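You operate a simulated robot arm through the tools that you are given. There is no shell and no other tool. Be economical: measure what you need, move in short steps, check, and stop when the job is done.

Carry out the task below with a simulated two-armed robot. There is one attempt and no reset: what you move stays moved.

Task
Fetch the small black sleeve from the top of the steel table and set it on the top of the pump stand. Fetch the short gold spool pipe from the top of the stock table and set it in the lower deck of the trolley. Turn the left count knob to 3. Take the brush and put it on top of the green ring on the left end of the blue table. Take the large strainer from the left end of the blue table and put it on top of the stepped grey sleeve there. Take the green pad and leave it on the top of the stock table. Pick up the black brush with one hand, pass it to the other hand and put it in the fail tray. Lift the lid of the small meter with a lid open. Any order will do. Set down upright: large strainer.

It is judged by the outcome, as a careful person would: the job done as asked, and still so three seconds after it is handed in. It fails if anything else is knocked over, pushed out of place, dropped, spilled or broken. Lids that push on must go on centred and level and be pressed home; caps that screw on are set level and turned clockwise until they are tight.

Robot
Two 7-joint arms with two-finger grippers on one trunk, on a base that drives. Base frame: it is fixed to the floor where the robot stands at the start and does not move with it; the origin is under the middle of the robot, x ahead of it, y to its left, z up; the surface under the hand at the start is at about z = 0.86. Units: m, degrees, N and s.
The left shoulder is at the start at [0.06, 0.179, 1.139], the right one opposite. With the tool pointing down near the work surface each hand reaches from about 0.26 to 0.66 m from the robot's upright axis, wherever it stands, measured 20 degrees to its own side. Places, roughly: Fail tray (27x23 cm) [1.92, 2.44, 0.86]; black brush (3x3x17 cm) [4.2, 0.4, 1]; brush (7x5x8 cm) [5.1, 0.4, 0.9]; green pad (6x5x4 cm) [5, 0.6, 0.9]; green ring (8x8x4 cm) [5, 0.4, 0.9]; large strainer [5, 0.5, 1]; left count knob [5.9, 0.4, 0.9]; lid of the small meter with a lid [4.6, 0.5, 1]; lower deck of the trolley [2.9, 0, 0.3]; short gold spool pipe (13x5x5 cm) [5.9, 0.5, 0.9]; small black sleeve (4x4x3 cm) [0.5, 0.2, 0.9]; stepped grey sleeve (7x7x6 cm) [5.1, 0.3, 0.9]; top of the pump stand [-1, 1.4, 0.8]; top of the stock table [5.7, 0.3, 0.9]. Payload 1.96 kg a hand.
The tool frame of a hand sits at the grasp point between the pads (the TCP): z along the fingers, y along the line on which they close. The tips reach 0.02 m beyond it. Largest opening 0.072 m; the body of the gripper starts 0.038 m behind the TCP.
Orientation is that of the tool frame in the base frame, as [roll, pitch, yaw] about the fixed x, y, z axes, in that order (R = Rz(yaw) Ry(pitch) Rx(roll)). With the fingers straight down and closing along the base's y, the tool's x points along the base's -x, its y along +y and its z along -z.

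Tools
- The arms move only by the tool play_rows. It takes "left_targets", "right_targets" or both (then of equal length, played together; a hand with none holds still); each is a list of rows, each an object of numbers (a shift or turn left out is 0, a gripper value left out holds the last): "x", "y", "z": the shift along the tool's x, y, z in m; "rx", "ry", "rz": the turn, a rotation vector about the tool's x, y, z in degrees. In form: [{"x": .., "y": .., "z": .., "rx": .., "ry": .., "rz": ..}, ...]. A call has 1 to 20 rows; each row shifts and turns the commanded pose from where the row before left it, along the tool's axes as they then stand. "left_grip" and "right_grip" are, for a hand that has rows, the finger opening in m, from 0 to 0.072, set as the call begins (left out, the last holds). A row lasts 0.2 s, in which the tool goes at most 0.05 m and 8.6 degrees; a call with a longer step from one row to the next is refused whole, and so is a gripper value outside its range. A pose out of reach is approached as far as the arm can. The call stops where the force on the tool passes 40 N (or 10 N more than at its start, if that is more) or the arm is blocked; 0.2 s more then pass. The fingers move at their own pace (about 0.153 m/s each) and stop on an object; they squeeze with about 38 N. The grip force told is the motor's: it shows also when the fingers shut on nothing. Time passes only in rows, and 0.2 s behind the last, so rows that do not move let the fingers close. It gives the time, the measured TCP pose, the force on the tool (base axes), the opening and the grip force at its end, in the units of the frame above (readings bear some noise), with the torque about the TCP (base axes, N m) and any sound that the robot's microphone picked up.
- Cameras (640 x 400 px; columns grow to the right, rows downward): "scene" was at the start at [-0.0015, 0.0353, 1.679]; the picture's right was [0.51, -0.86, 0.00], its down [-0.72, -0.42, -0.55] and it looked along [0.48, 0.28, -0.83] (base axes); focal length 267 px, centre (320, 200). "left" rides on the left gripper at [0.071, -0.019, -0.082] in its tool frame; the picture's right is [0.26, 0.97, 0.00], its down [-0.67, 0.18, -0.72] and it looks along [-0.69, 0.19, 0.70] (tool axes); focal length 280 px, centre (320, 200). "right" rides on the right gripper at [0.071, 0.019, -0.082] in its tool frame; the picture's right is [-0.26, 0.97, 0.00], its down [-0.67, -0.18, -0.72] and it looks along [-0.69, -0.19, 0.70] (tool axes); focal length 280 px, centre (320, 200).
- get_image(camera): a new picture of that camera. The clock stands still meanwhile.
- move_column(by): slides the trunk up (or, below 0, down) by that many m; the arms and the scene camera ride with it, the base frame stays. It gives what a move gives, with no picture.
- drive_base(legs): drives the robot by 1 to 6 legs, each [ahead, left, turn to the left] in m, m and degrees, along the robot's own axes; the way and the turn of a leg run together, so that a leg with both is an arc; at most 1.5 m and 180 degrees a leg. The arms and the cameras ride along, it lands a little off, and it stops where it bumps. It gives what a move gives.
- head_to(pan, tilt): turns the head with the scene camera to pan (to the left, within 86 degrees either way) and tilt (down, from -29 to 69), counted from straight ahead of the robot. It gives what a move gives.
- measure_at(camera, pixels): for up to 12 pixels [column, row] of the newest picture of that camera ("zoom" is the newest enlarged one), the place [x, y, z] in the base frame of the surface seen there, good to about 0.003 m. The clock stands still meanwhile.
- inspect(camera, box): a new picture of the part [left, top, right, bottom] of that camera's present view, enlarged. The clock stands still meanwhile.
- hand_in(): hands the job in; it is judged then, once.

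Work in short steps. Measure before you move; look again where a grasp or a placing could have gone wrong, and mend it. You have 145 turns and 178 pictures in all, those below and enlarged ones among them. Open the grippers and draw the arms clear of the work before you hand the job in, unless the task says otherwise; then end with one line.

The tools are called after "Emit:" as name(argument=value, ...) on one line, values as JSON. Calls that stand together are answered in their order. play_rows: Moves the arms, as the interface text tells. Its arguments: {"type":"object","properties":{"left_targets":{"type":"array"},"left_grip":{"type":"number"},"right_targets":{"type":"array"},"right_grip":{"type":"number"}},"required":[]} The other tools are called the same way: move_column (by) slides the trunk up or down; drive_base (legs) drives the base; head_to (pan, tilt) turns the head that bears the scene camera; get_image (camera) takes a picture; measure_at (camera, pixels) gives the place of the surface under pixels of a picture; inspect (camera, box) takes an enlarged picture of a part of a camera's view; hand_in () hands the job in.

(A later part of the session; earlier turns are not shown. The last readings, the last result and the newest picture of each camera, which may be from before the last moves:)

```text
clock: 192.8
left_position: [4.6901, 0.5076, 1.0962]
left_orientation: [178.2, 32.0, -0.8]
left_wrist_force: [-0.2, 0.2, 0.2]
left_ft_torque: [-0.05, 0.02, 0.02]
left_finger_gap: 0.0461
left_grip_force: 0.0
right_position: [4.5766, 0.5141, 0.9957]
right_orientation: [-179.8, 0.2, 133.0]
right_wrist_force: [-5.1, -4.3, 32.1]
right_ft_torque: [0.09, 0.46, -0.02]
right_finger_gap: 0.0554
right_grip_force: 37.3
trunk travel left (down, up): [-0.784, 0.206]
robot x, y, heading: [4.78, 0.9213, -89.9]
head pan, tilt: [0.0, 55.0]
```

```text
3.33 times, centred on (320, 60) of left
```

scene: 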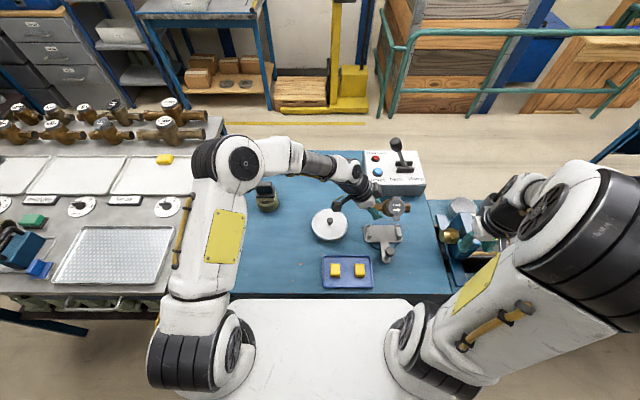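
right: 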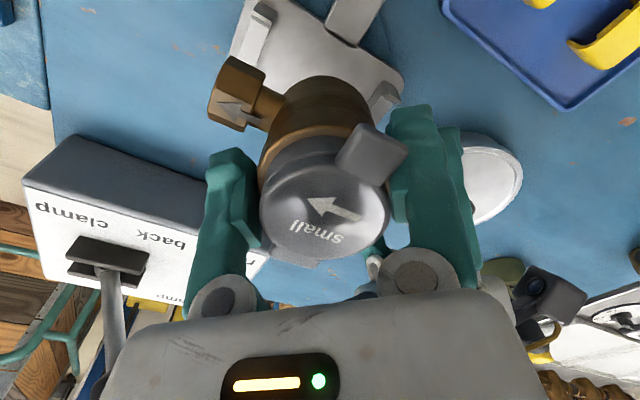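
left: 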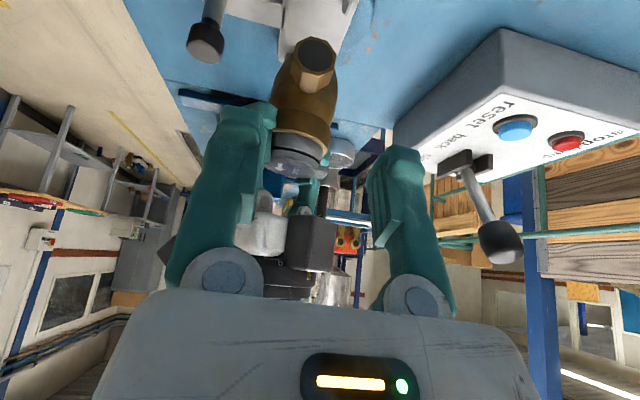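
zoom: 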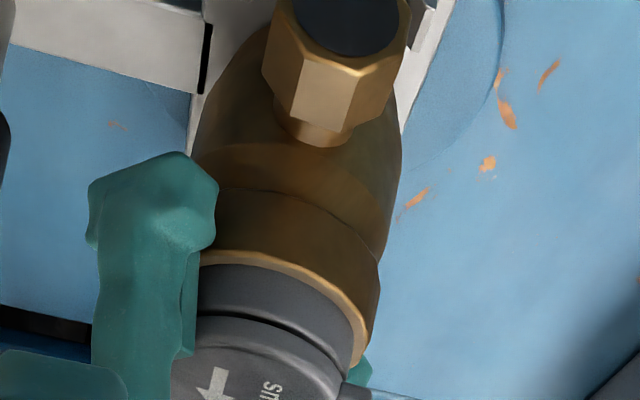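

Contact: lid top ≈1.011 (was 1.010), so it is seated. I relieve 2 mm of pressure and open.

Emit:
play_rows(right_targets=[{"z": -0.002}, {}])

Emit:
play_rows(right_targets=[{}, {}, {}], right_grip=0.066)

Emit:
inspect(camera="left", box=[240, 0, 400, 120])

Emit:
get_image(camera="right")

```text
clock: 193.4
left_position: [4.6897, 0.5069, 1.0948]
left_orientation: [178.3, 31.9, -0.8]
left_wrist_force: [0.4, -0.5, 0.8]
left_ft_torque: [0.01, 0.0, 0.01]
left_finger_gap: 0.046
left_grip_force: 0.0
right_position: [4.5774, 0.5142, 0.9965]
right_orientation: [179.7, 0.1, 132.9]
right_wrist_force: [-3.9, -5.8, 20.5]
right_ft_torque: [-0.12, 0.35, 0.04]
right_finger_gap: 0.055
right_grip_force: 38.4
trunk travel left (down, up): [-0.784, 0.206]
robot x, y, heading: [4.7776, 0.9225, -89.9]
head pan, tilt: [0.0, 55.0]
```

```text
clock: 194.2
left_position: [4.6901, 0.5057, 1.0952]
left_orientation: [178.3, 32.0, -1.0]
left_wrist_force: [-0.1, 1.0, 0.3]
left_ft_torque: [0.0, 0.01, -0.03]
left_finger_gap: 0.0459
left_grip_force: 0.0
right_position: [4.5767, 0.5135, 0.9958]
right_orientation: [179.7, 0.2, 132.9]
right_wrist_force: [-0.7, -1.1, 0.5]
right_ft_torque: [-0.03, 0.0, 0.01]
right_finger_gap: 0.066
right_grip_force: 0.0
trunk travel left (down, up): [-0.784, 0.206]
robot x, y, heading: [4.7805, 0.9218, -89.9]
head pan, tilt: [0.0, 55.0]
```

```text
3.33 times, centred on (320, 60) of left
```

zoom: 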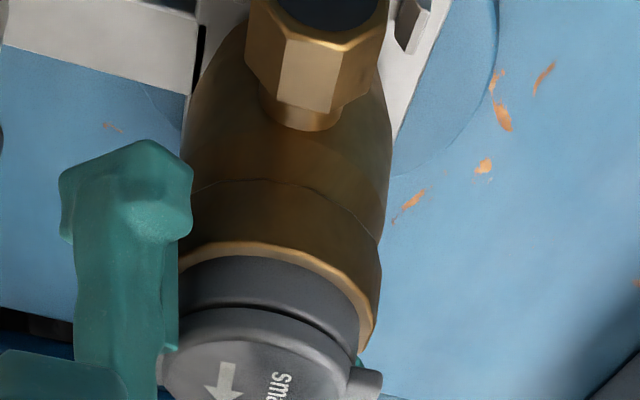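

```text
69 pictures are left
```

right: 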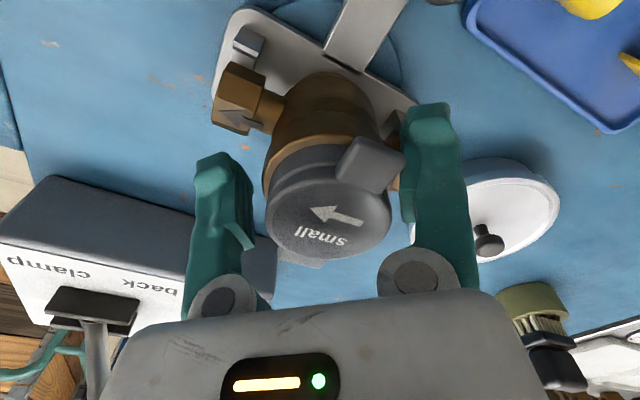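

It stays seated. I raise and retract the right hand and turn it back, then check the meter.

Emit:
play_rows(right_targets=[{"z": -0.03}, {"z": -0.04}, {"z": -0.04}, {"x": 0.04, "z": -0.02}, {"x": 0.04}, {"x": 0.04}, {"rz": 8}, {"rz": 8}, {"rz": 8}, {"rz": 8}, {"rz": 8}, {"rz": 3}, {}])

Emit:
inspect(camera="scene", box=[360, 190, 430, 260])

```text
clock: 197.0
left_position: [4.6902, 0.5051, 1.0955]
left_orientation: [178.3, 32.1, -0.9]
left_wrist_force: [-0.1, -0.6, -0.3]
left_ft_torque: [-0.03, -0.03, -0.01]
left_finger_gap: 0.0458
left_grip_force: 0.1
right_position: [4.495, 0.6005, 1.1249]
right_orientation: [179.8, 0.0, 89.8]
right_wrist_force: [-0.3, -0.6, 1.0]
right_ft_torque: [0.0, -0.01, 0.0]
right_finger_gap: 0.0659
right_grip_force: 0.1
trunk travel left (down, up): [-0.784, 0.206]
robot x, y, heading: [4.7839, 0.928, -89.9]
head pan, tilt: [0.0, 55.0]
```

```text
5.71 times, centred on (395, 225) of scene
```

zoom: 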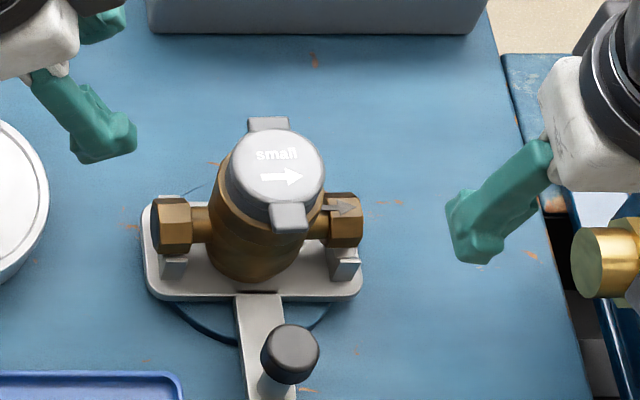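

The meter is back in its cradle, upright. I measure lid, tab and hinge again.

Emit:
measure_at(camera="zoom", pixels=[[268, 122], [255, 124], [282, 124], [276, 160], [289, 212], [276, 215], [302, 213], [290, 226], [240, 170], [320, 168], [172, 205], [345, 200]])

```text
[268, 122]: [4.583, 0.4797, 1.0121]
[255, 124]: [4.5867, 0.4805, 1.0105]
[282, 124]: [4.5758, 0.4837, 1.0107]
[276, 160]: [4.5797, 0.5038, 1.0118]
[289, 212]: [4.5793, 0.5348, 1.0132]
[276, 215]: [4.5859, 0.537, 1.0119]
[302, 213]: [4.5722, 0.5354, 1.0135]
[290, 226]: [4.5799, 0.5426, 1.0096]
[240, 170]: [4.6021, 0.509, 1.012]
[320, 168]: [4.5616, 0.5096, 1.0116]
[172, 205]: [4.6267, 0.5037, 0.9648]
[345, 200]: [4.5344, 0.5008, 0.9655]
```

All within 2 mm of its original place. For the lid, I'll use a light grip on the tab (opening just below its 0.0164 width) so it can pivot. I move the left hand away and position the right.

Emit:
play_rows(left_targets=[{"x": 0.034, "z": -0.021}, {"x": 0.034, "z": -0.021}, {"x": 0.034, "z": -0.021}, {"x": 0.034, "z": -0.021}, {}], right_targets=[{"x": -0.014, "y": 0.0212, "z": 0.016}, {"x": -0.014, "y": 0.0212, "z": 0.016}, {"x": -0.014, "y": 0.0212, "z": 0.016}, {"x": -0.0145, "y": 0.0214, "z": 0.016}, {}], right_grip=0.032)

Emit:
inspect(camera="right", box=[220, 20, 460, 200])

```text
clock: 198.2
left_position: [4.85, 0.5069, 1.0947]
left_orientation: [178.3, 31.9, -0.9]
left_wrist_force: [-1.2, 0.2, -0.7]
left_ft_torque: [0.03, 0.01, 0.0]
left_finger_gap: 0.046
left_grip_force: 0.0
right_position: [4.5798, 0.5455, 1.0614]
right_orientation: [179.7, -0.1, 89.9]
right_wrist_force: [0.8, 0.2, 0.4]
right_ft_torque: [0.0, -0.01, -0.03]
right_finger_gap: 0.032
right_grip_force: 0.0
trunk travel left (down, up): [-0.784, 0.206]
robot x, y, heading: [4.7839, 0.921, -89.7]
head pan, tilt: [0.0, 55.0]
```

```text
2.22 times, centred on (340, 110) of right
```

zoom: 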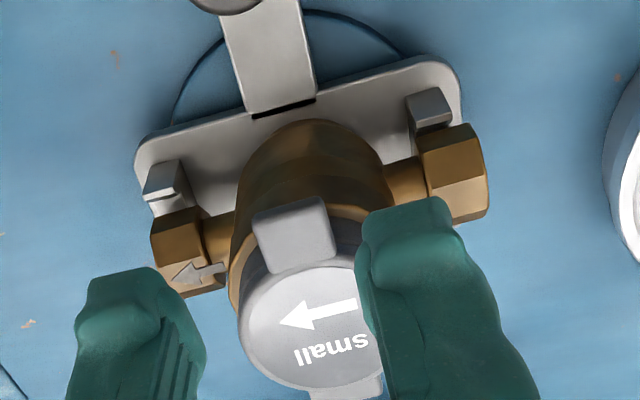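

Tab is ~4 mm to +x. I correct, descend astride it, and set the opening to 0.0158.

Emit:
play_rows(right_targets=[{"x": -0.0015, "y": 0.004, "z": 0.015}, {"z": 0.015}, {"z": 0.0085}, {}])

Emit:
play_rows(right_targets=[{}, {}, {}], right_grip=0.0158)

Emit:
inspect(camera="right", box=[220, 20, 460, 200])

```text
clock: 199.2
left_position: [4.8503, 0.5058, 1.0942]
left_orientation: [178.4, 32.0, -0.9]
left_wrist_force: [1.5, -0.1, 0.1]
left_ft_torque: [0.01, 0.0, -0.04]
left_finger_gap: 0.046
left_grip_force: 0.0
right_position: [4.5848, 0.5446, 1.0244]
right_orientation: [179.8, 0.0, 89.7]
right_wrist_force: [0.0, -1.2, -0.1]
right_ft_torque: [-0.02, 0.06, 0.03]
right_finger_gap: 0.032
right_grip_force: 0.1
trunk travel left (down, up): [-0.784, 0.206]
robot x, y, heading: [4.7796, 0.9194, -89.9]
head pan, tilt: [0.0, 55.0]
```

```text
clock: 200.0
left_position: [4.8494, 0.5065, 1.0955]
left_orientation: [178.4, 32.0, -0.9]
left_wrist_force: [0.6, 0.1, 0.1]
left_ft_torque: [-0.01, -0.03, -0.01]
left_finger_gap: 0.046
left_grip_force: 0.1
right_position: [4.5843, 0.5441, 1.0226]
right_orientation: [179.9, -0.1, 89.9]
right_wrist_force: [0.4, 1.2, -0.1]
right_ft_torque: [0.11, 0.03, 0.01]
right_finger_gap: 0.0173
right_grip_force: 21.8
trunk travel left (down, up): [-0.784, 0.206]
robot x, y, heading: [4.7834, 0.9221, -89.8]
head pan, tilt: [0.0, 55.0]
```

```text
2.22 times, centred on (340, 110) of right
```

zoom: 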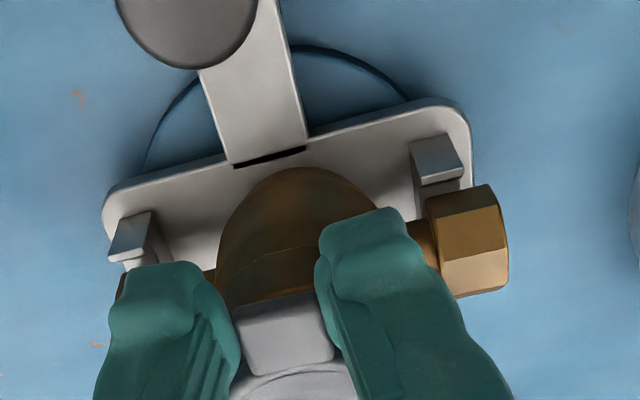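

Grip force scales with the set opening (21.8 N at 0.0158). I loosen to 0.0169 for a light hold.

Emit:
play_rows(right_targets=[{}, {}], right_grip=0.0169)

Emit:
play_rows(right_targets=[{"x": -0.0009, "z": -0.0097}, {"x": -0.0025, "z": -0.0095}, {}])

Emit:
inspect(camera="scene", box=[360, 190, 430, 260])

```text
clock: 200.6
left_position: [4.8506, 0.5067, 1.0934]
left_orientation: [178.4, 32.0, -0.8]
left_wrist_force: [-0.3, 0.3, -0.3]
left_ft_torque: [-0.01, 0.03, -0.01]
left_finger_gap: 0.0461
left_grip_force: 0.0
right_position: [4.5852, 0.5438, 1.0229]
right_orientation: [179.7, -0.1, 89.8]
right_wrist_force: [0.0, -0.2, -0.4]
right_ft_torque: [0.0, 0.05, 0.0]
right_finger_gap: 0.018
right_grip_force: 0.3
trunk travel left (down, up): [-0.784, 0.206]
robot x, y, heading: [4.7832, 0.9229, -89.9]
head pan, tilt: [0.0, 55.0]
```

```text
clock: 201.4
left_position: [4.8503, 0.5064, 1.095]
left_orientation: [178.4, 31.9, -0.8]
left_wrist_force: [-0.1, -0.4, 0.2]
left_ft_torque: [0.02, -0.02, 0.03]
left_finger_gap: 0.046
left_grip_force: 0.2
right_position: [4.5834, 0.5403, 1.042]
right_orientation: [179.9, 0.0, 89.8]
right_wrist_force: [0.4, 0.1, -0.2]
right_ft_torque: [0.04, 0.01, 0.03]
right_finger_gap: 0.0169
right_grip_force: 0.0
trunk travel left (down, up): [-0.784, 0.206]
robot x, y, heading: [4.7818, 0.921, -89.7]
head pan, tilt: [0.0, 55.0]
```

```text
5.71 times, centred on (395, 225) of scene
```

zoom: 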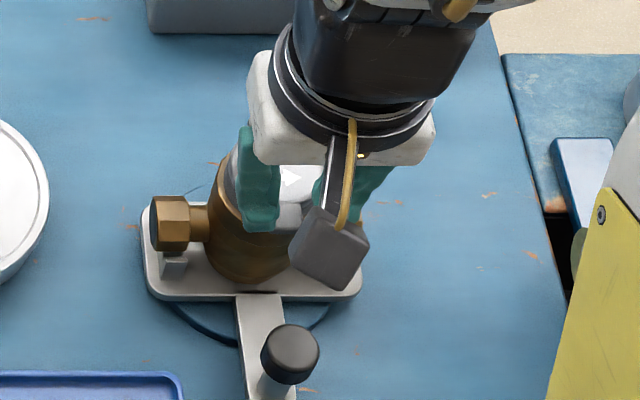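

The hold was too light and slipped off; the meter stayed put. I go back down and use a slightly firmer setting (0.0163).

Emit:
play_rows(right_targets=[{}, {"x": 0.0025, "z": 0.0095}, {"x": 0.0009, "z": 0.0107}, {}], right_grip=0.03)

Emit:
play_rows(right_targets=[{}, {}, {}], right_grip=0.0163)

Emit:
play_rows(right_targets=[{"x": -0.0009, "z": -0.0097}, {"x": -0.0025, "z": -0.0095}, {}])

Emit:
inspect(camera="scene", box=[360, 190, 430, 260])

```text
clock: 202.4
left_position: [4.8502, 0.5066, 1.0947]
left_orientation: [178.2, 32.0, -0.9]
left_wrist_force: [1.0, -0.2, 0.5]
left_ft_torque: [0.01, -0.01, -0.02]
left_finger_gap: 0.0458
left_grip_force: 0.1
right_position: [4.5838, 0.5449, 1.022]
right_orientation: [179.8, -0.1, 89.9]
right_wrist_force: [0.0, 0.5, 0.8]
right_ft_torque: [-0.01, -0.02, 0.03]
right_finger_gap: 0.0297
right_grip_force: 0.1
trunk travel left (down, up): [-0.784, 0.206]
robot x, y, heading: [4.7819, 0.9223, -89.5]
head pan, tilt: [0.0, 55.0]
```

```text
clock: 203.2
left_position: [4.8505, 0.5068, 1.0938]
left_orientation: [178.3, 32.0, -0.9]
left_wrist_force: [0.5, -0.6, -0.2]
left_ft_torque: [0.01, -0.01, 0.03]
left_finger_gap: 0.046
left_grip_force: 0.1
right_position: [4.5844, 0.5446, 1.0225]
right_orientation: [179.7, -0.1, 90.0]
right_wrist_force: [0.6, 0.9, -0.8]
right_ft_torque: [0.08, -0.03, -0.01]
right_finger_gap: 0.0177
right_grip_force: 10.7
trunk travel left (down, up): [-0.784, 0.206]
robot x, y, heading: [4.7811, 0.9211, -89.8]
head pan, tilt: [0.0, 55.0]
```

```text
clock: 204.0
left_position: [4.8496, 0.5063, 1.0946]
left_orientation: [178.3, 32.1, -0.8]
left_wrist_force: [0.4, 0.1, 0.6]
left_ft_torque: [0.03, -0.02, 0.0]
left_finger_gap: 0.0458
left_grip_force: 0.1
right_position: [4.5839, 0.5405, 1.0424]
right_orientation: [179.8, -0.1, 89.8]
right_wrist_force: [-0.3, -0.4, 0.7]
right_ft_torque: [-0.02, 0.03, -0.01]
right_finger_gap: 0.0163
right_grip_force: 0.0
trunk travel left (down, up): [-0.784, 0.206]
robot x, y, heading: [4.7835, 0.922, -89.7]
head pan, tilt: [0.0, 55.0]
```

```text
5.71 times, centred on (395, 225) of scene
```

zoom: 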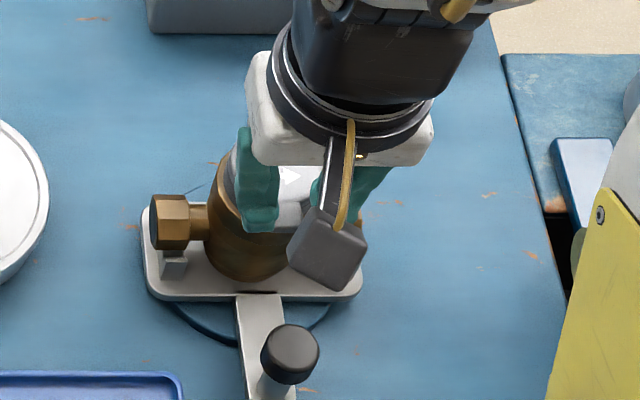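

It slipped again: moving fast likely makes the hinge resist. I regrip with 0.0158 (~22 N) slightly lower and lift very slowly, watching the force.

Emit:
play_rows(right_targets=[{}, {"x": 0.0025, "z": 0.0095}, {"x": 0.0009, "z": 0.012}, {}], right_grip=0.03)

Emit:
play_rows(right_targets=[{}, {}, {}], right_grip=0.0157)

Emit:
play_rows(right_targets=[{"z": -0.001}, {"z": -0.001}, {"z": -0.001}, {"z": -0.001}, {"z": -0.001}, {"z": -0.001}, {"z": -0.001}, {"z": -0.001}])

Emit:
inspect(camera="right", box=[220, 20, 460, 200])

```text
clock: 205.0
left_position: [4.8501, 0.5063, 1.0942]
left_orientation: [178.3, 32.0, -0.9]
left_wrist_force: [0.4, -0.4, -0.9]
left_ft_torque: [0.0, -0.02, -0.02]
left_finger_gap: 0.046
left_grip_force: 0.0
right_position: [4.5844, 0.5436, 1.021]
right_orientation: [179.8, -0.1, 89.9]
right_wrist_force: [-0.2, -0.4, -0.5]
right_ft_torque: [-0.01, -0.02, -0.01]
right_finger_gap: 0.0303
right_grip_force: 0.1
trunk travel left (down, up): [-0.784, 0.206]
robot x, y, heading: [4.7814, 0.9256, -89.5]
head pan, tilt: [0.0, 55.0]
```

```text
clock: 205.8
left_position: [4.8496, 0.5066, 1.0953]
left_orientation: [178.4, 32.0, -0.8]
left_wrist_force: [0.8, 0.3, -0.7]
left_ft_torque: [0.0, -0.03, 0.0]
left_finger_gap: 0.0459
left_grip_force: 0.1
right_position: [4.5854, 0.545, 1.0207]
right_orientation: [179.9, -0.1, 89.9]
right_wrist_force: [0.0, 1.3, -0.6]
right_ft_torque: [0.09, 0.02, -0.01]
right_finger_gap: 0.0165
right_grip_force: 38.3
trunk travel left (down, up): [-0.784, 0.206]
robot x, y, heading: [4.7797, 0.9198, -90.0]
head pan, tilt: [0.0, 55.0]
```

```text
clock: 207.6
left_position: [4.8498, 0.5056, 1.0948]
left_orientation: [178.4, 32.0, -0.9]
left_wrist_force: [0.1, 0.2, -0.3]
left_ft_torque: [0.03, 0.0, 0.0]
left_finger_gap: 0.0461
left_grip_force: 0.1
right_position: [4.5838, 0.544, 1.0276]
right_orientation: [179.6, -0.1, 89.9]
right_wrist_force: [-0.1, 0.4, -4.6]
right_ft_torque: [0.31, 0.04, -0.01]
right_finger_gap: 0.0167
right_grip_force: 38.9
trunk travel left (down, up): [-0.784, 0.206]
robot x, y, heading: [4.7802, 0.921, -89.5]
head pan, tilt: [0.0, 55.0]
```

```text
2.22 times, centred on (340, 110) of right
```

zoom: 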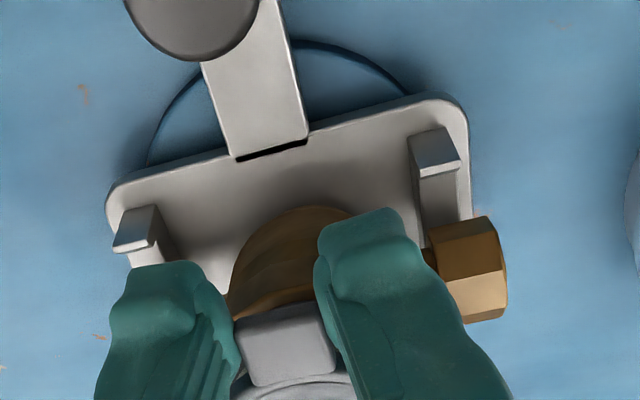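

The hinge is stiffer than the meter's own weight, so I must hold the body. I lower it back, loosen the right fingers, and bring the left hand to the left nut.

Emit:
play_rows(right_targets=[{"z": 0.002}, {"z": 0.002}, {"z": 0.002}, {"z": 0.002}, {}])

Emit:
play_rows(right_targets=[{}, {}, {}, {}, {}], right_grip=0.03, left_targets=[{"x": -0.0273, "z": 0.0318}, {"x": -0.0273, "z": 0.0318}, {"x": -0.0273, "z": 0.0318}, {"x": -0.0273, "z": 0.0318}, {}], left_grip=0.046)

Emit:
inspect(camera="left", box=[220, 0, 420, 200])

Emit:
measure_at(camera="zoom", pixels=[[320, 200]])

```text
clock: 208.8
left_position: [4.8517, 0.507, 1.0955]
left_orientation: [178.2, 32.0, -0.9]
left_wrist_force: [-0.1, -0.7, 0.0]
left_ft_torque: [0.0, 0.01, 0.0]
left_finger_gap: 0.046
left_grip_force: 0.0
right_position: [4.5839, 0.5441, 1.0205]
right_orientation: [179.9, -0.1, 90.0]
right_wrist_force: [-0.9, -3.3, 9.4]
right_ft_torque: [-0.54, 0.02, 0.0]
right_finger_gap: 0.0167
right_grip_force: 37.9
trunk travel left (down, up): [-0.784, 0.206]
robot x, y, heading: [4.7784, 0.9217, -89.8]
head pan, tilt: [0.0, 55.0]
```

```text
clock: 210.0
left_position: [4.6913, 0.5037, 1.0433]
left_orientation: [178.3, 32.0, -0.9]
left_wrist_force: [1.5, 0.2, 0.0]
left_ft_torque: [0.02, 0.02, 0.0]
left_finger_gap: 0.046
left_grip_force: 0.0
right_position: [4.5862, 0.5438, 1.0211]
right_orientation: [179.8, 0.0, 89.9]
right_wrist_force: [0.6, -0.3, -0.8]
right_ft_torque: [-0.03, 0.05, 0.0]
right_finger_gap: 0.0302
right_grip_force: 0.1
trunk travel left (down, up): [-0.784, 0.206]
robot x, y, heading: [4.7783, 0.9194, -89.8]
head pan, tilt: [0.0, 55.0]
```

```text
2.00 times, centred on (320, 100) of left
```

zoom: 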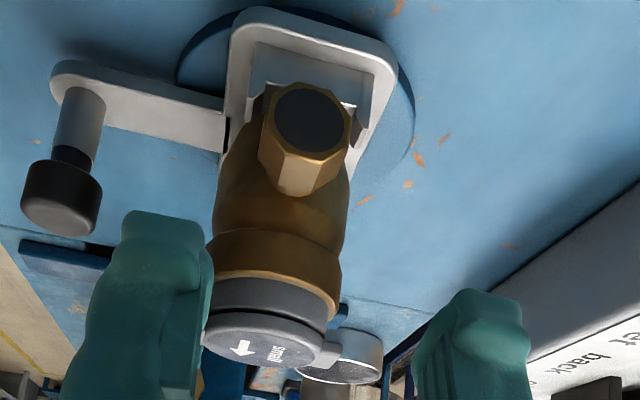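

```text
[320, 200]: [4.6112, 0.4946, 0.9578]
```

Emit:
measure_at(camera="zoom", pixels=[[312, 118], [295, 180], [345, 130], [268, 120], [312, 88], [258, 100], [360, 130]])

Emit:
inspect(camera="scene", box=[360, 190, 430, 260])

```text
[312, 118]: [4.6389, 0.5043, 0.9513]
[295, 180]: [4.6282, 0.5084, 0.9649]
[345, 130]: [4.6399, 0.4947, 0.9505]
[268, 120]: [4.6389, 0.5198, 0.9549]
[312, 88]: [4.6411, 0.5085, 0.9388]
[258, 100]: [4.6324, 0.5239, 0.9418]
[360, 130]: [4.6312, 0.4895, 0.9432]
```

```text
5.71 times, centred on (395, 225) of scene
```

zoom: 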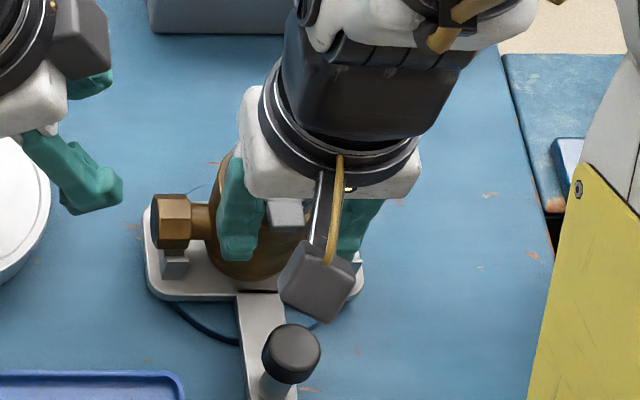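

Nut centre ≈(4.626, 0.5065, 0.950). I advance the left hand to grip the top half of the nut above the prongs, then clamp.

Emit:
play_rows(left_targets=[{"x": -0.0102, "y": -0.003}, {"z": 0.03}, {"z": 0.03}, {"z": 0.02}, {"z": 0.0145}, {}])

Emit:
play_rows(left_targets=[{}, {}, {}], left_grip=0.0)

Emit:
get_image(camera="left")

```text
clock: 211.4
left_position: [4.6302, 0.5066, 0.9688]
left_orientation: [178.2, 32.0, -0.8]
left_wrist_force: [0.1, 0.9, 0.1]
left_ft_torque: [0.0, 0.02, 0.02]
left_finger_gap: 0.0459
left_grip_force: 0.1
right_position: [4.5836, 0.5435, 1.0208]
right_orientation: [179.8, -0.1, 89.9]
right_wrist_force: [-0.1, -0.5, -0.5]
right_ft_torque: [0.0, -0.04, 0.01]
right_finger_gap: 0.0298
right_grip_force: 0.1
trunk travel left (down, up): [-0.784, 0.206]
robot x, y, heading: [4.7817, 0.9254, -90.0]
head pan, tilt: [0.0, 55.0]
```

```text
clock: 212.2
left_position: [4.6307, 0.5058, 0.9686]
left_orientation: [178.4, 31.8, -0.9]
left_wrist_force: [0.6, 0.9, 0.3]
left_ft_torque: [0.08, -0.02, -0.01]
left_finger_gap: 0.0274
left_grip_force: 37.9
right_position: [4.5846, 0.5446, 1.0197]
right_orientation: [179.8, -0.1, 89.9]
right_wrist_force: [0.2, 0.3, 0.0]
right_ft_torque: [0.0, -0.01, 0.03]
right_finger_gap: 0.03
right_grip_force: 0.1
trunk travel left (down, up): [-0.784, 0.206]
robot x, y, heading: [4.7788, 0.9214, -90.0]
head pan, tilt: [0.0, 55.0]
```

```text
60 pictures are left
```

left: 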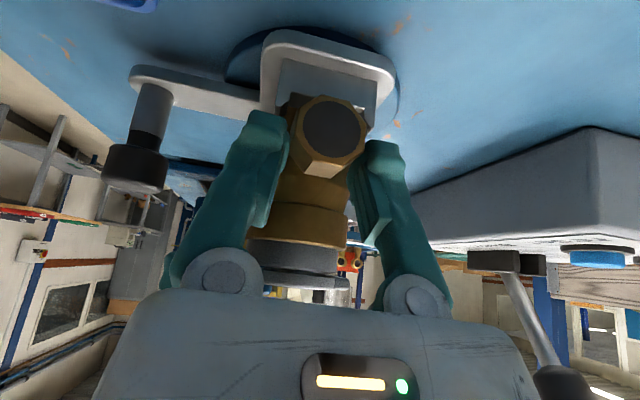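

The nut is clamped. Now I pinch the tab firmly with the right and follow the arc in 5° steps, first 20°.

Emit:
play_rows(right_targets=[{}, {}, {}], right_grip=0.0)

Emit:
play_rows(right_targets=[{"x": -0.0002, "z": -0.0052}, {}, {"x": -0.0007, "z": -0.0052}, {}, {"x": -0.0011, "z": -0.0051}, {}, {"x": -0.0016, "z": -0.005}, {}])

Emit:
get_image(camera="left")

```text
clock: 213.0
left_position: [4.63, 0.506, 0.9694]
left_orientation: [178.3, 32.1, -1.0]
left_wrist_force: [-4.8, 2.1, 0.3]
left_ft_torque: [-0.06, -0.26, 0.05]
left_finger_gap: 0.027
left_grip_force: 38.5
right_position: [4.5847, 0.544, 1.021]
right_orientation: [179.7, 0.0, 89.9]
right_wrist_force: [5.1, -0.8, 0.8]
right_ft_torque: [0.11, -0.09, 0.04]
right_finger_gap: 0.0166
right_grip_force: 37.7
trunk travel left (down, up): [-0.784, 0.206]
robot x, y, heading: [4.7794, 0.9244, -89.6]
head pan, tilt: [0.0, 55.0]
```

```text
clock: 214.8
left_position: [4.6308, 0.5046, 0.9681]
left_orientation: [178.3, 31.8, -0.8]
left_wrist_force: [6.0, -8.7, 10.0]
left_ft_torque: [0.06, 0.87, 0.11]
left_finger_gap: 0.0271
left_grip_force: 37.8
right_position: [4.5831, 0.54, 1.0415]
right_orientation: [179.7, -0.1, 90.0]
right_wrist_force: [-6.1, 7.4, -7.0]
right_ft_torque: [0.96, 0.1, 0.03]
right_finger_gap: 0.0169
right_grip_force: 37.4
trunk travel left (down, up): [-0.784, 0.206]
robot x, y, heading: [4.7791, 0.9223, -89.7]
head pan, tilt: [0.0, 55.0]
```

```text
59 pictures are left
```

left: 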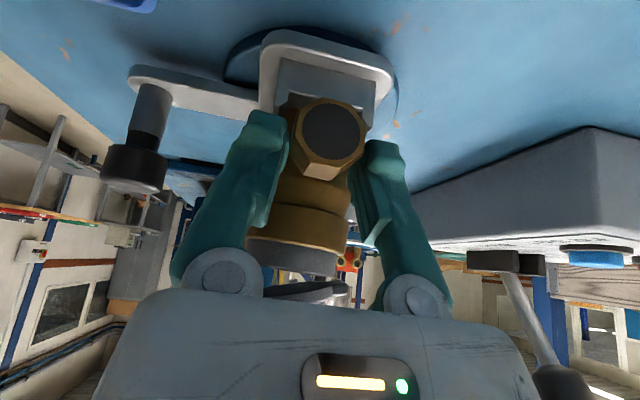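

The lid is opening while the body stays. I continue the arc to ~60°, now also turning the hand with the tab.

Emit:
play_rows(right_targets=[{"x": -0.0028, "z": -0.0047, "ry": 2.8}, {"x": -0.0028, "z": -0.0047, "ry": 2.8}, {}, {"x": -0.0031, "z": -0.0046, "ry": 2.8}, {"x": -0.0031, "z": -0.0046, "ry": 2.8}, {}, {"x": -0.0035, "z": -0.0044, "ry": 2.8}, {"x": -0.0035, "z": -0.0043, "ry": 2.8}, {}, {"x": -0.0038, "z": -0.0041, "ry": 2.8}, {"x": -0.0039, "z": -0.0041, "ry": 2.8}, {}])

Emit:
get_image(camera="left")

Emit:
inspect(camera="scene", box=[350, 170, 440, 260])

```text
clock: 217.4
left_position: [4.6312, 0.5064, 0.9687]
left_orientation: [178.4, 31.9, -0.7]
left_wrist_force: [0.5, -0.2, -0.3]
left_ft_torque: [0.01, -0.25, -0.01]
left_finger_gap: 0.027
left_grip_force: 38.1
right_position: [4.5831, 0.5219, 1.0623]
right_orientation: [179.7, -14.1, 90.0]
right_wrist_force: [0.7, -0.1, -0.2]
right_ft_torque: [-0.02, 0.04, 0.02]
right_finger_gap: 0.0
right_grip_force: 30.1
right hand out of reach, approached as far as the arm can: row 8, 10, 11
trunk travel left (down, up): [-0.784, 0.206]
robot x, y, heading: [4.7803, 0.9205, -89.5]
head pan, tilt: [0.0, 55.0]
```

```text
58 pictures are left
```

left: 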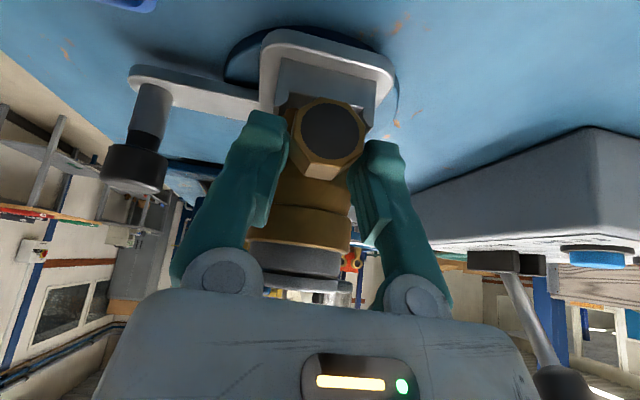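

```text
4.44 times, centred on (395, 215) of scene
```

zoom: 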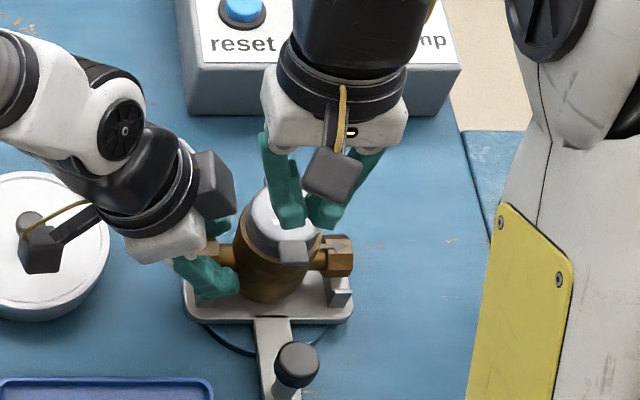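

The pads slipped and the lid dropped shut; the body stayed. New plan: hook the tab from below with closed fingertips from the front. I release the left hand, retract both hands.

Emit:
play_rows(left_targets=[{}, {}, {}, {}], left_grip=0.05, right_targets=[{"z": -0.03}, {"z": -0.03}, {"x": 0.03}, {"x": 0.04}], right_grip=0.0)

Emit:
play_rows(left_targets=[{"z": -0.03}, {"z": -0.04}, {"z": -0.04}, {"x": 0.04}, {"x": 0.04}, {"x": 0.03}, {}])

Emit:
drive_base(legs=[[-0.25, 0, 0]])

Emit:
play_rows(right_targets=[{"ry": -8.3}, {"ry": -8.3}, {"ry": -8.3}, {"ry": -8.3}, {"ry": -8.3}, {"ry": -8.3}, {"ry": -8.3}, {"ry": -8.3}, {"ry": -8.3}, {}])

Emit:
inspect(camera="scene", box=[340, 110, 460, 230])

```text
clock: 218.4
left_position: [4.6307, 0.5053, 0.9705]
left_orientation: [178.3, 32.0, -0.8]
left_wrist_force: [-0.7, -0.1, -0.3]
left_ft_torque: [0.0, -0.01, 0.0]
left_finger_gap: 0.0497
left_grip_force: 0.1
right_position: [4.5843, 0.5647, 1.0742]
right_orientation: [179.8, -16.6, 90.0]
right_wrist_force: [-0.3, -0.5, -0.1]
right_ft_torque: [-0.02, 0.02, 0.05]
right_finger_gap: 0.0
right_grip_force: 29.6
right hand out of reach, approached as far as the arm can: row 1, 2, 3
trunk travel left (down, up): [-0.784, 0.206]
robot x, y, heading: [4.7773, 0.9179, -89.6]
head pan, tilt: [0.0, 55.0]
```

```text
clock: 220.0
left_position: [4.781, 0.5075, 1.0043]
left_orientation: [178.4, 31.8, -0.8]
left_wrist_force: [-0.3, 0.1, 0.4]
left_ft_torque: [0.03, 0.01, 0.0]
left_finger_gap: 0.0501
left_grip_force: 0.0
right_position: [4.5836, 0.5615, 1.0721]
right_orientation: [179.8, -16.6, 90.0]
right_wrist_force: [0.5, -1.0, 0.2]
right_ft_torque: [0.0, 0.02, 0.01]
right_finger_gap: 0.0
right_grip_force: 29.5
trunk travel left (down, up): [-0.784, 0.206]
robot x, y, heading: [4.7833, 0.924, -89.5]
head pan, tilt: [0.0, 55.0]
```

```text
clock: 221.8
left_position: [4.7791, 0.7554, 1.005]
left_orientation: [178.4, 32.0, -0.9]
left_wrist_force: [-0.1, -0.7, -0.3]
left_ft_torque: [0.01, 0.03, 0.06]
left_finger_gap: 0.0497
left_grip_force: 0.0
right_position: [4.5819, 0.8116, 1.0727]
right_orientation: [179.8, -16.7, 89.9]
right_wrist_force: [0.2, 0.3, -0.4]
right_ft_torque: [-0.01, 0.03, -0.03]
right_finger_gap: 0.0002
right_grip_force: 29.7
trunk travel left (down, up): [-0.784, 0.206]
robot x, y, heading: [4.779, 1.1688, -90.0]
head pan, tilt: [0.0, 55.0]
```

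```text
clock: 224.0
left_position: [4.7799, 0.7568, 1.0044]
left_orientation: [178.3, 32.0, -0.9]
left_wrist_force: [-0.9, 0.1, -0.1]
left_ft_torque: [-0.02, 0.0, 0.02]
left_finger_gap: 0.0502
left_grip_force: 0.0
right_position: [4.575, 0.7285, 1.0643]
right_orientation: [179.7, 58.2, 89.5]
right_wrist_force: [0.1, 0.5, -0.2]
right_ft_torque: [-0.02, 0.01, -0.02]
right_finger_gap: 0.0002
right_grip_force: 29.4
right hand out of reach, approached as far as the arm can: row 5, 6, 7, 8, 9
trunk travel left (down, up): [-0.784, 0.206]
robot x, y, heading: [4.7759, 1.171, -89.6]
head pan, tilt: [0.0, 55.0]
```

```text
3.33 times, centred on (400, 170) of scene
```

zoom: 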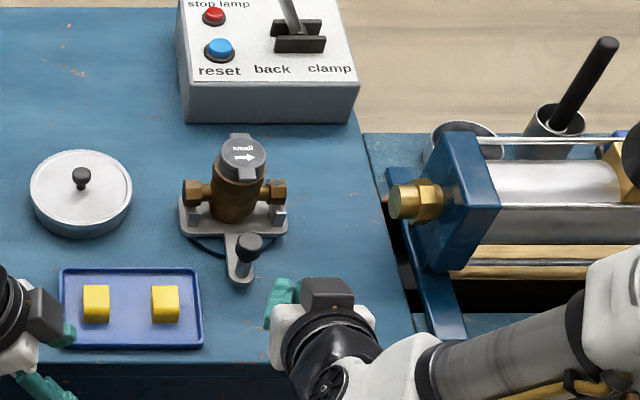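

The meter sits as before. I measure the tab and the crank knob (zoom 248,245) to plan the hook path.

Emit:
measure_at(camera="zoom", pixels=[[242, 180], [230, 180], [255, 180], [242, 173], [240, 136], [248, 240], [248, 255], [242, 160], [580, 60], [555, 118], [605, 42], [548, 130]])

Emit:
inspect(camera="scene", box=[385, 140, 445, 190])

```text
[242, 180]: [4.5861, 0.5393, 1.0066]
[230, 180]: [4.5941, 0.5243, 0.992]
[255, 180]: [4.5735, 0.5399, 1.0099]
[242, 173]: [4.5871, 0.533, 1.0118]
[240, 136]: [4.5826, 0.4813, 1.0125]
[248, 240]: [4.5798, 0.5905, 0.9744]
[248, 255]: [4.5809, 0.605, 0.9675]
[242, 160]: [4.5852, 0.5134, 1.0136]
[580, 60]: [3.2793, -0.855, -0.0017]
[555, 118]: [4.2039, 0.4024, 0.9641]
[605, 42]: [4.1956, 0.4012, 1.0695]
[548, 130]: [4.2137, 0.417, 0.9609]
```

```text
8.00 times, centred on (415, 165) of scene
```

zoom: 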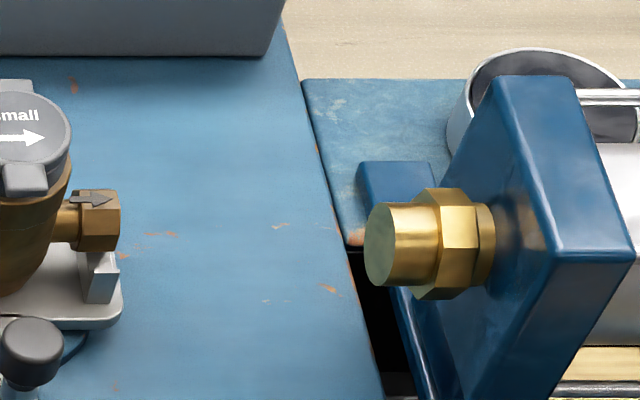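

Tab end: y 0.5405, underside ≈1.006, x centre 4.582; crank knob top 0.975. I bring the closed right fingertips in front, slightly high, in the tilted pose.

Emit:
play_rows(right_targets=[{"x": -0.004, "y": 0.0025, "z": 0.037}, {"x": -0.004, "y": 0.0025, "z": 0.037}, {"x": -0.0035, "y": 0.002, "z": 0.036}, {}])

Emit:
inspect(camera="right", box=[200, 40, 440, 200])

```text
clock: 225.0
left_position: [4.7798, 0.7555, 1.0052]
left_orientation: [178.3, 32.0, -0.9]
left_wrist_force: [0.4, 0.3, 0.0]
left_ft_torque: [-0.01, 0.0, -0.01]
left_finger_gap: 0.0504
left_grip_force: 0.1
right_position: [4.58, 0.6292, 1.0163]
right_orientation: [179.6, 58.2, 89.4]
right_wrist_force: [-0.1, 0.4, -0.7]
right_ft_torque: [-0.04, 0.07, 0.01]
right_finger_gap: 0.0001
right_grip_force: 29.5
trunk travel left (down, up): [-0.784, 0.206]
robot x, y, heading: [4.781, 1.1742, -89.9]
head pan, tilt: [0.0, 55.0]
```

```text
2.50 times, centred on (320, 120) of right
```

zoom: 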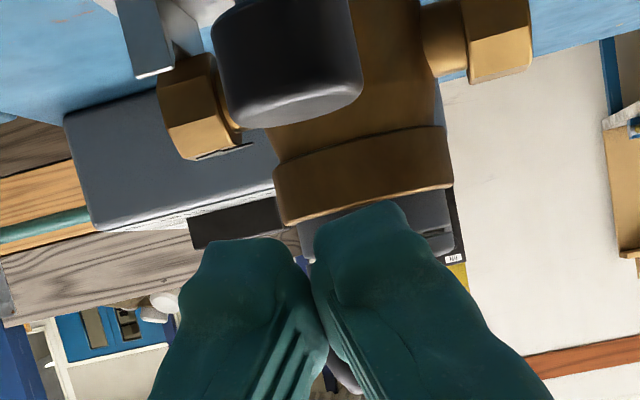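

Alignment is within 2 mm. I advance in two moves so the fingertip slides under the tab.

Emit:
play_rows(right_targets=[{"x": -0.009, "y": 0.002, "z": 0.0293}, {"x": -0.009, "z": 0.0293}, {}, {"x": -0.0077, "z": 0.0123}, {}])

Emit:
inspect(camera="scene", box=[380, 130, 440, 190])

Emit:
inspect(camera="right", box=[200, 40, 440, 200])

```text
clock: 226.2
left_position: [4.7794, 0.7571, 1.0046]
left_orientation: [178.2, 31.9, -0.9]
left_wrist_force: [0.3, -0.1, 0.4]
left_ft_torque: [-0.01, 0.01, -0.01]
left_finger_gap: 0.0497
left_grip_force: 0.1
right_position: [4.5819, 0.556, 1.0008]
right_orientation: [179.4, 58.1, 89.4]
right_wrist_force: [-0.1, -0.9, -0.3]
right_ft_torque: [-0.01, -0.02, 0.04]
right_finger_gap: 0.0
right_grip_force: 29.2
trunk travel left (down, up): [-0.784, 0.206]
robot x, y, heading: [4.7786, 1.1757, -89.8]
head pan, tilt: [0.0, 55.0]
```

```text
6.67 times, centred on (410, 160) of scene
```

zoom: 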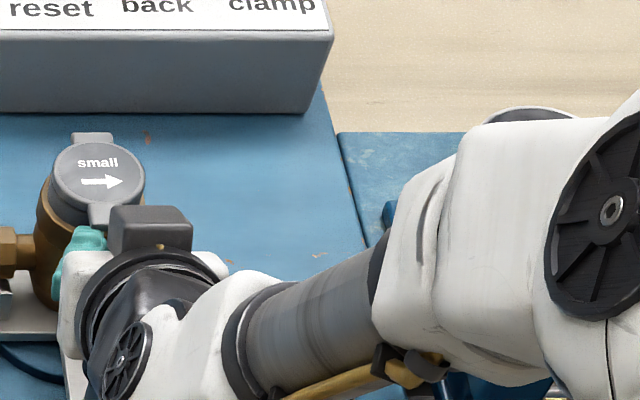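

```text
2.50 times, centred on (320, 120) of right
```

zoom: 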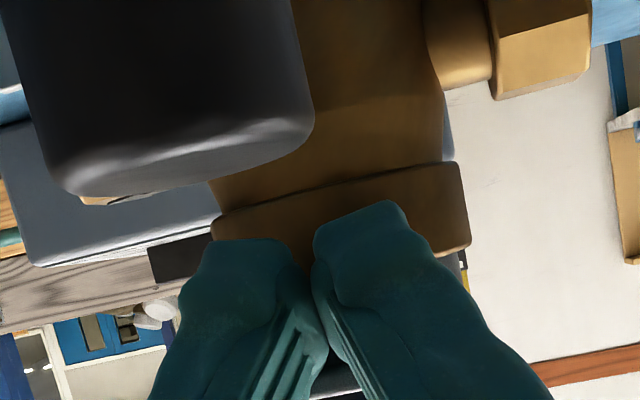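

No contact forces; the tip is under the tab. I lift along the arc to ~40° and check.

Emit:
play_rows(right_targets=[{"x": -0.0034, "z": -0.0021}, {"x": -0.004, "z": -0.002}, {"x": -0.0041, "z": -0.0021}, {"x": -0.0043, "z": -0.0013}, {"x": -0.0044, "z": -0.0014}, {"x": -0.0045, "z": -0.0005}, {"x": -0.0045, "z": -0.0006}, {"x": -0.0045, "z": 0.0002}, {"x": -0.0045, "z": 0.0003}, {}])

Emit:
inspect(camera="scene", box=[380, 130, 440, 190])

```text
clock: 228.4
left_position: [4.7793, 0.7559, 1.0052]
left_orientation: [178.3, 32.0, -1.0]
left_wrist_force: [0.1, -0.7, 0.4]
left_ft_torque: [0.01, 0.03, 0.03]
left_finger_gap: 0.05
left_grip_force: 0.0
right_position: [4.5838, 0.5423, 1.0381]
right_orientation: [179.5, 58.1, 89.4]
right_wrist_force: [0.8, 0.5, 0.1]
right_ft_torque: [-0.01, -0.03, -0.03]
right_finger_gap: 0.0
right_grip_force: 29.4
trunk travel left (down, up): [-0.784, 0.206]
robot x, y, heading: [4.7777, 1.1742, -89.8]
head pan, tilt: [0.0, 55.0]
```

```text
6.67 times, centred on (410, 160) of scene
```

zoom: 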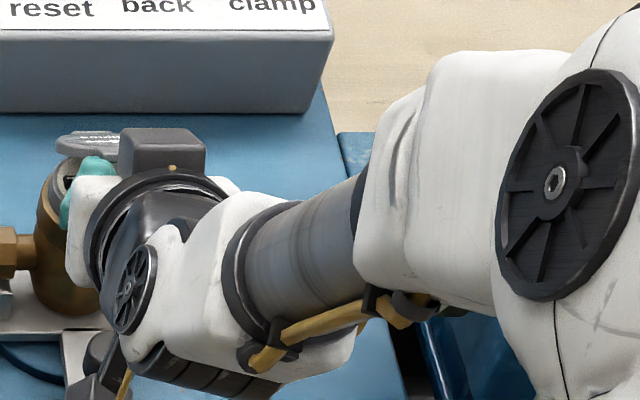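

The lid is lifting with almost no force (it is edge-on in view) and the body stays. I continue the arc past vertical.

Emit:
play_rows(right_targets=[{"x": -0.0044, "z": 0.001}, {"x": -0.0044, "z": 0.001}, {"x": -0.0042, "z": 0.0017}, {"x": -0.0041, "z": 0.0018}, {"x": -0.0038, "z": 0.0024}, {"x": -0.0038, "z": 0.0025}, {"x": -0.0033, "z": 0.0031}, {"x": -0.0033, "z": 0.0031}, {"x": -0.0028, "z": 0.0036}, {"x": -0.0027, "z": 0.0036}, {"x": -0.0021, "z": 0.004}, {"x": -0.002, "z": 0.0041}, {}])

Emit:
inspect(camera="scene", box=[370, 110, 440, 180])

```text
clock: 231.2
left_position: [4.78, 0.757, 1.0049]
left_orientation: [178.3, 32.0, -0.9]
left_wrist_force: [-0.5, 0.3, 0.5]
left_ft_torque: [0.0, 0.03, -0.02]
left_finger_gap: 0.0499
left_grip_force: 0.0
right_position: [4.583, 0.4958, 1.0547]
right_orientation: [179.6, 58.1, 89.5]
right_wrist_force: [-0.2, 0.3, 0.7]
right_ft_torque: [0.03, 0.0, 0.03]
right_finger_gap: 0.0
right_grip_force: 29.6
trunk travel left (down, up): [-0.784, 0.206]
robot x, y, heading: [4.7812, 1.1713, -89.9]
head pan, tilt: [0.0, 55.0]
```

```text
5.71 times, centred on (405, 145) of scene
```

zoom: 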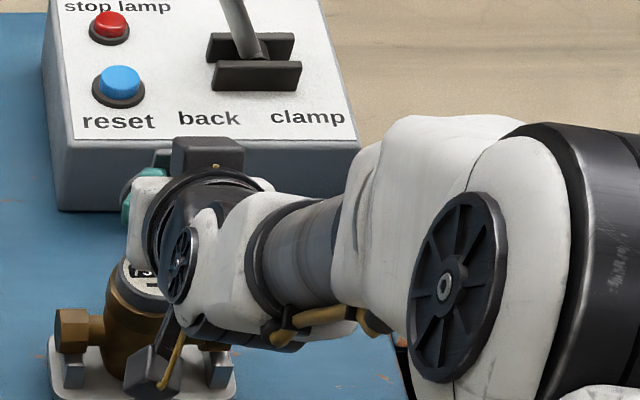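

The meter's dial is now visible; lid at ~100°. I withdraw backwards and see whether the lid stays open.

Emit:
play_rows(right_targets=[{"z": -0.02}, {"z": -0.03}, {"z": -0.04}, {"z": -0.04}, {"z": -0.04}, {}])

Emit:
inspect(camera="scene", box=[370, 110, 440, 180])

```text
clock: 232.6
left_position: [4.7796, 0.7548, 1.0049]
left_orientation: [178.4, 32.0, -0.9]
left_wrist_force: [-0.1, 0.0, -0.2]
left_ft_torque: [0.0, 0.01, -0.01]
left_finger_gap: 0.05
left_grip_force: 0.0
right_position: [4.5819, 0.6396, 1.1438]
right_orientation: [179.4, 58.0, 89.4]
right_wrist_force: [-0.2, 0.0, -0.3]
right_ft_torque: [0.02, -0.01, 0.0]
right_finger_gap: 0.0
right_grip_force: 29.3
trunk travel left (down, up): [-0.784, 0.206]
robot x, y, heading: [4.7829, 1.1698, -90.2]
head pan, tilt: [0.0, 55.0]
```

```text
5.71 times, centred on (405, 145) of scene
```

zoom: 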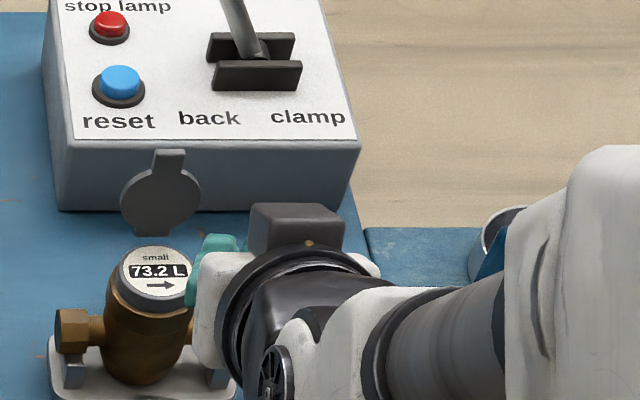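

The lid stays open and the meter is seated. Next the black brush (in a cup near (4.2, 0.4)). I restore both hands to vertical poses and drive to face it.

Emit:
play_rows(right_targets=[{"z": -0.03}, {"ry": 8.3}, {"ry": 8.3}, {"ry": 8.3}, {"ry": 8.3}, {"ry": 8.3}, {"ry": 8.3}, {"ry": 8.2}, {}, {}, {}, {}, {}, {}, {}, {}], left_targets=[{"z": -0.04}, {"z": -0.04}, {"ry": 8}, {"ry": 8}, {"ry": 8}, {"ry": 8}, {"rz": -8.4}, {"rz": -8.4}, {"rz": -8.4}, {"rz": -8.4}, {"rz": -8.4}, {"rz": -8.4}, {"rz": -8.4}, {"rz": -8.4}, {"rz": -8.4}, {"rz": -8.4}], right_grip=0.072, left_grip=0.072)

Emit:
drive_base(legs=[[0, -0.5, 0]])

Emit:
get_image(camera="scene")

```text
clock: 236.0
left_position: [4.8218, 0.7571, 1.0722]
left_orientation: [179.8, 1.4, 84.1]
left_wrist_force: [-0.4, -0.3, 0.2]
left_ft_torque: [0.01, -0.01, 0.0]
left_finger_gap: 0.072
left_grip_force: 0.0
right_position: [4.5828, 0.6647, 1.1602]
right_orientation: [179.9, 5.5, 89.9]
right_wrist_force: [-0.3, 0.1, 0.3]
right_ft_torque: [-0.01, -0.01, -0.01]
right_finger_gap: 0.0722
right_grip_force: 0.0
right hand out of reach, approached as far as the arm can: row 8
trunk travel left (down, up): [-0.784, 0.206]
robot x, y, heading: [4.7791, 1.1736, -90.1]
head pan, tilt: [0.0, 55.0]
```

```text
clock: 239.0
left_position: [4.3226, 0.7563, 1.0723]
left_orientation: [179.8, 1.4, 84.0]
left_wrist_force: [-0.9, 0.1, -0.6]
left_ft_torque: [0.0, -0.02, 0.02]
left_finger_gap: 0.072
left_grip_force: 0.0
right_position: [4.0842, 0.6634, 1.1621]
right_orientation: [179.8, 5.6, 89.8]
right_wrist_force: [-0.4, 0.2, 0.2]
right_ft_torque: [0.02, -0.01, -0.01]
right_finger_gap: 0.0719
right_grip_force: 0.1
trunk travel left (down, up): [-0.784, 0.206]
robot x, y, heading: [4.2802, 1.1696, -89.8]
head pan, tilt: [0.0, 55.0]
```

```text
48 pictures are left
```

scene: 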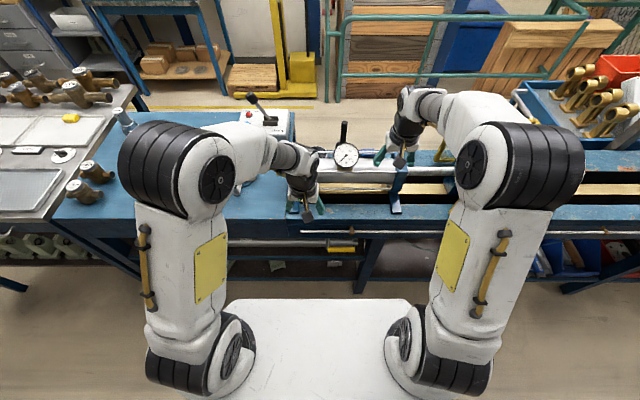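

The brush handle shows at (343,132), behind the cylinder and gauge. I enlarge and measure.

Emit:
inspect(camera="scene", box=[290, 105, 410, 225])

```text
3.33 times, centred on (350, 165) of scene
```

zoom: 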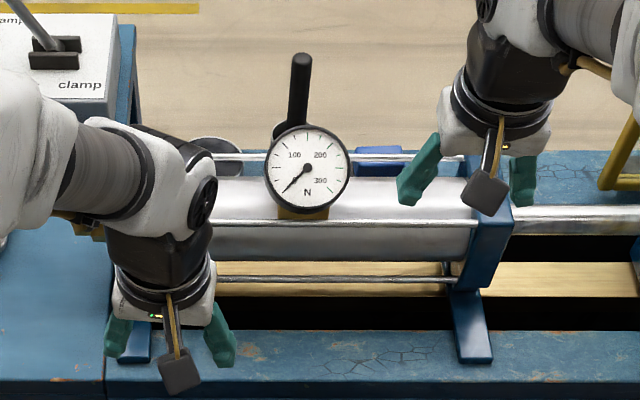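

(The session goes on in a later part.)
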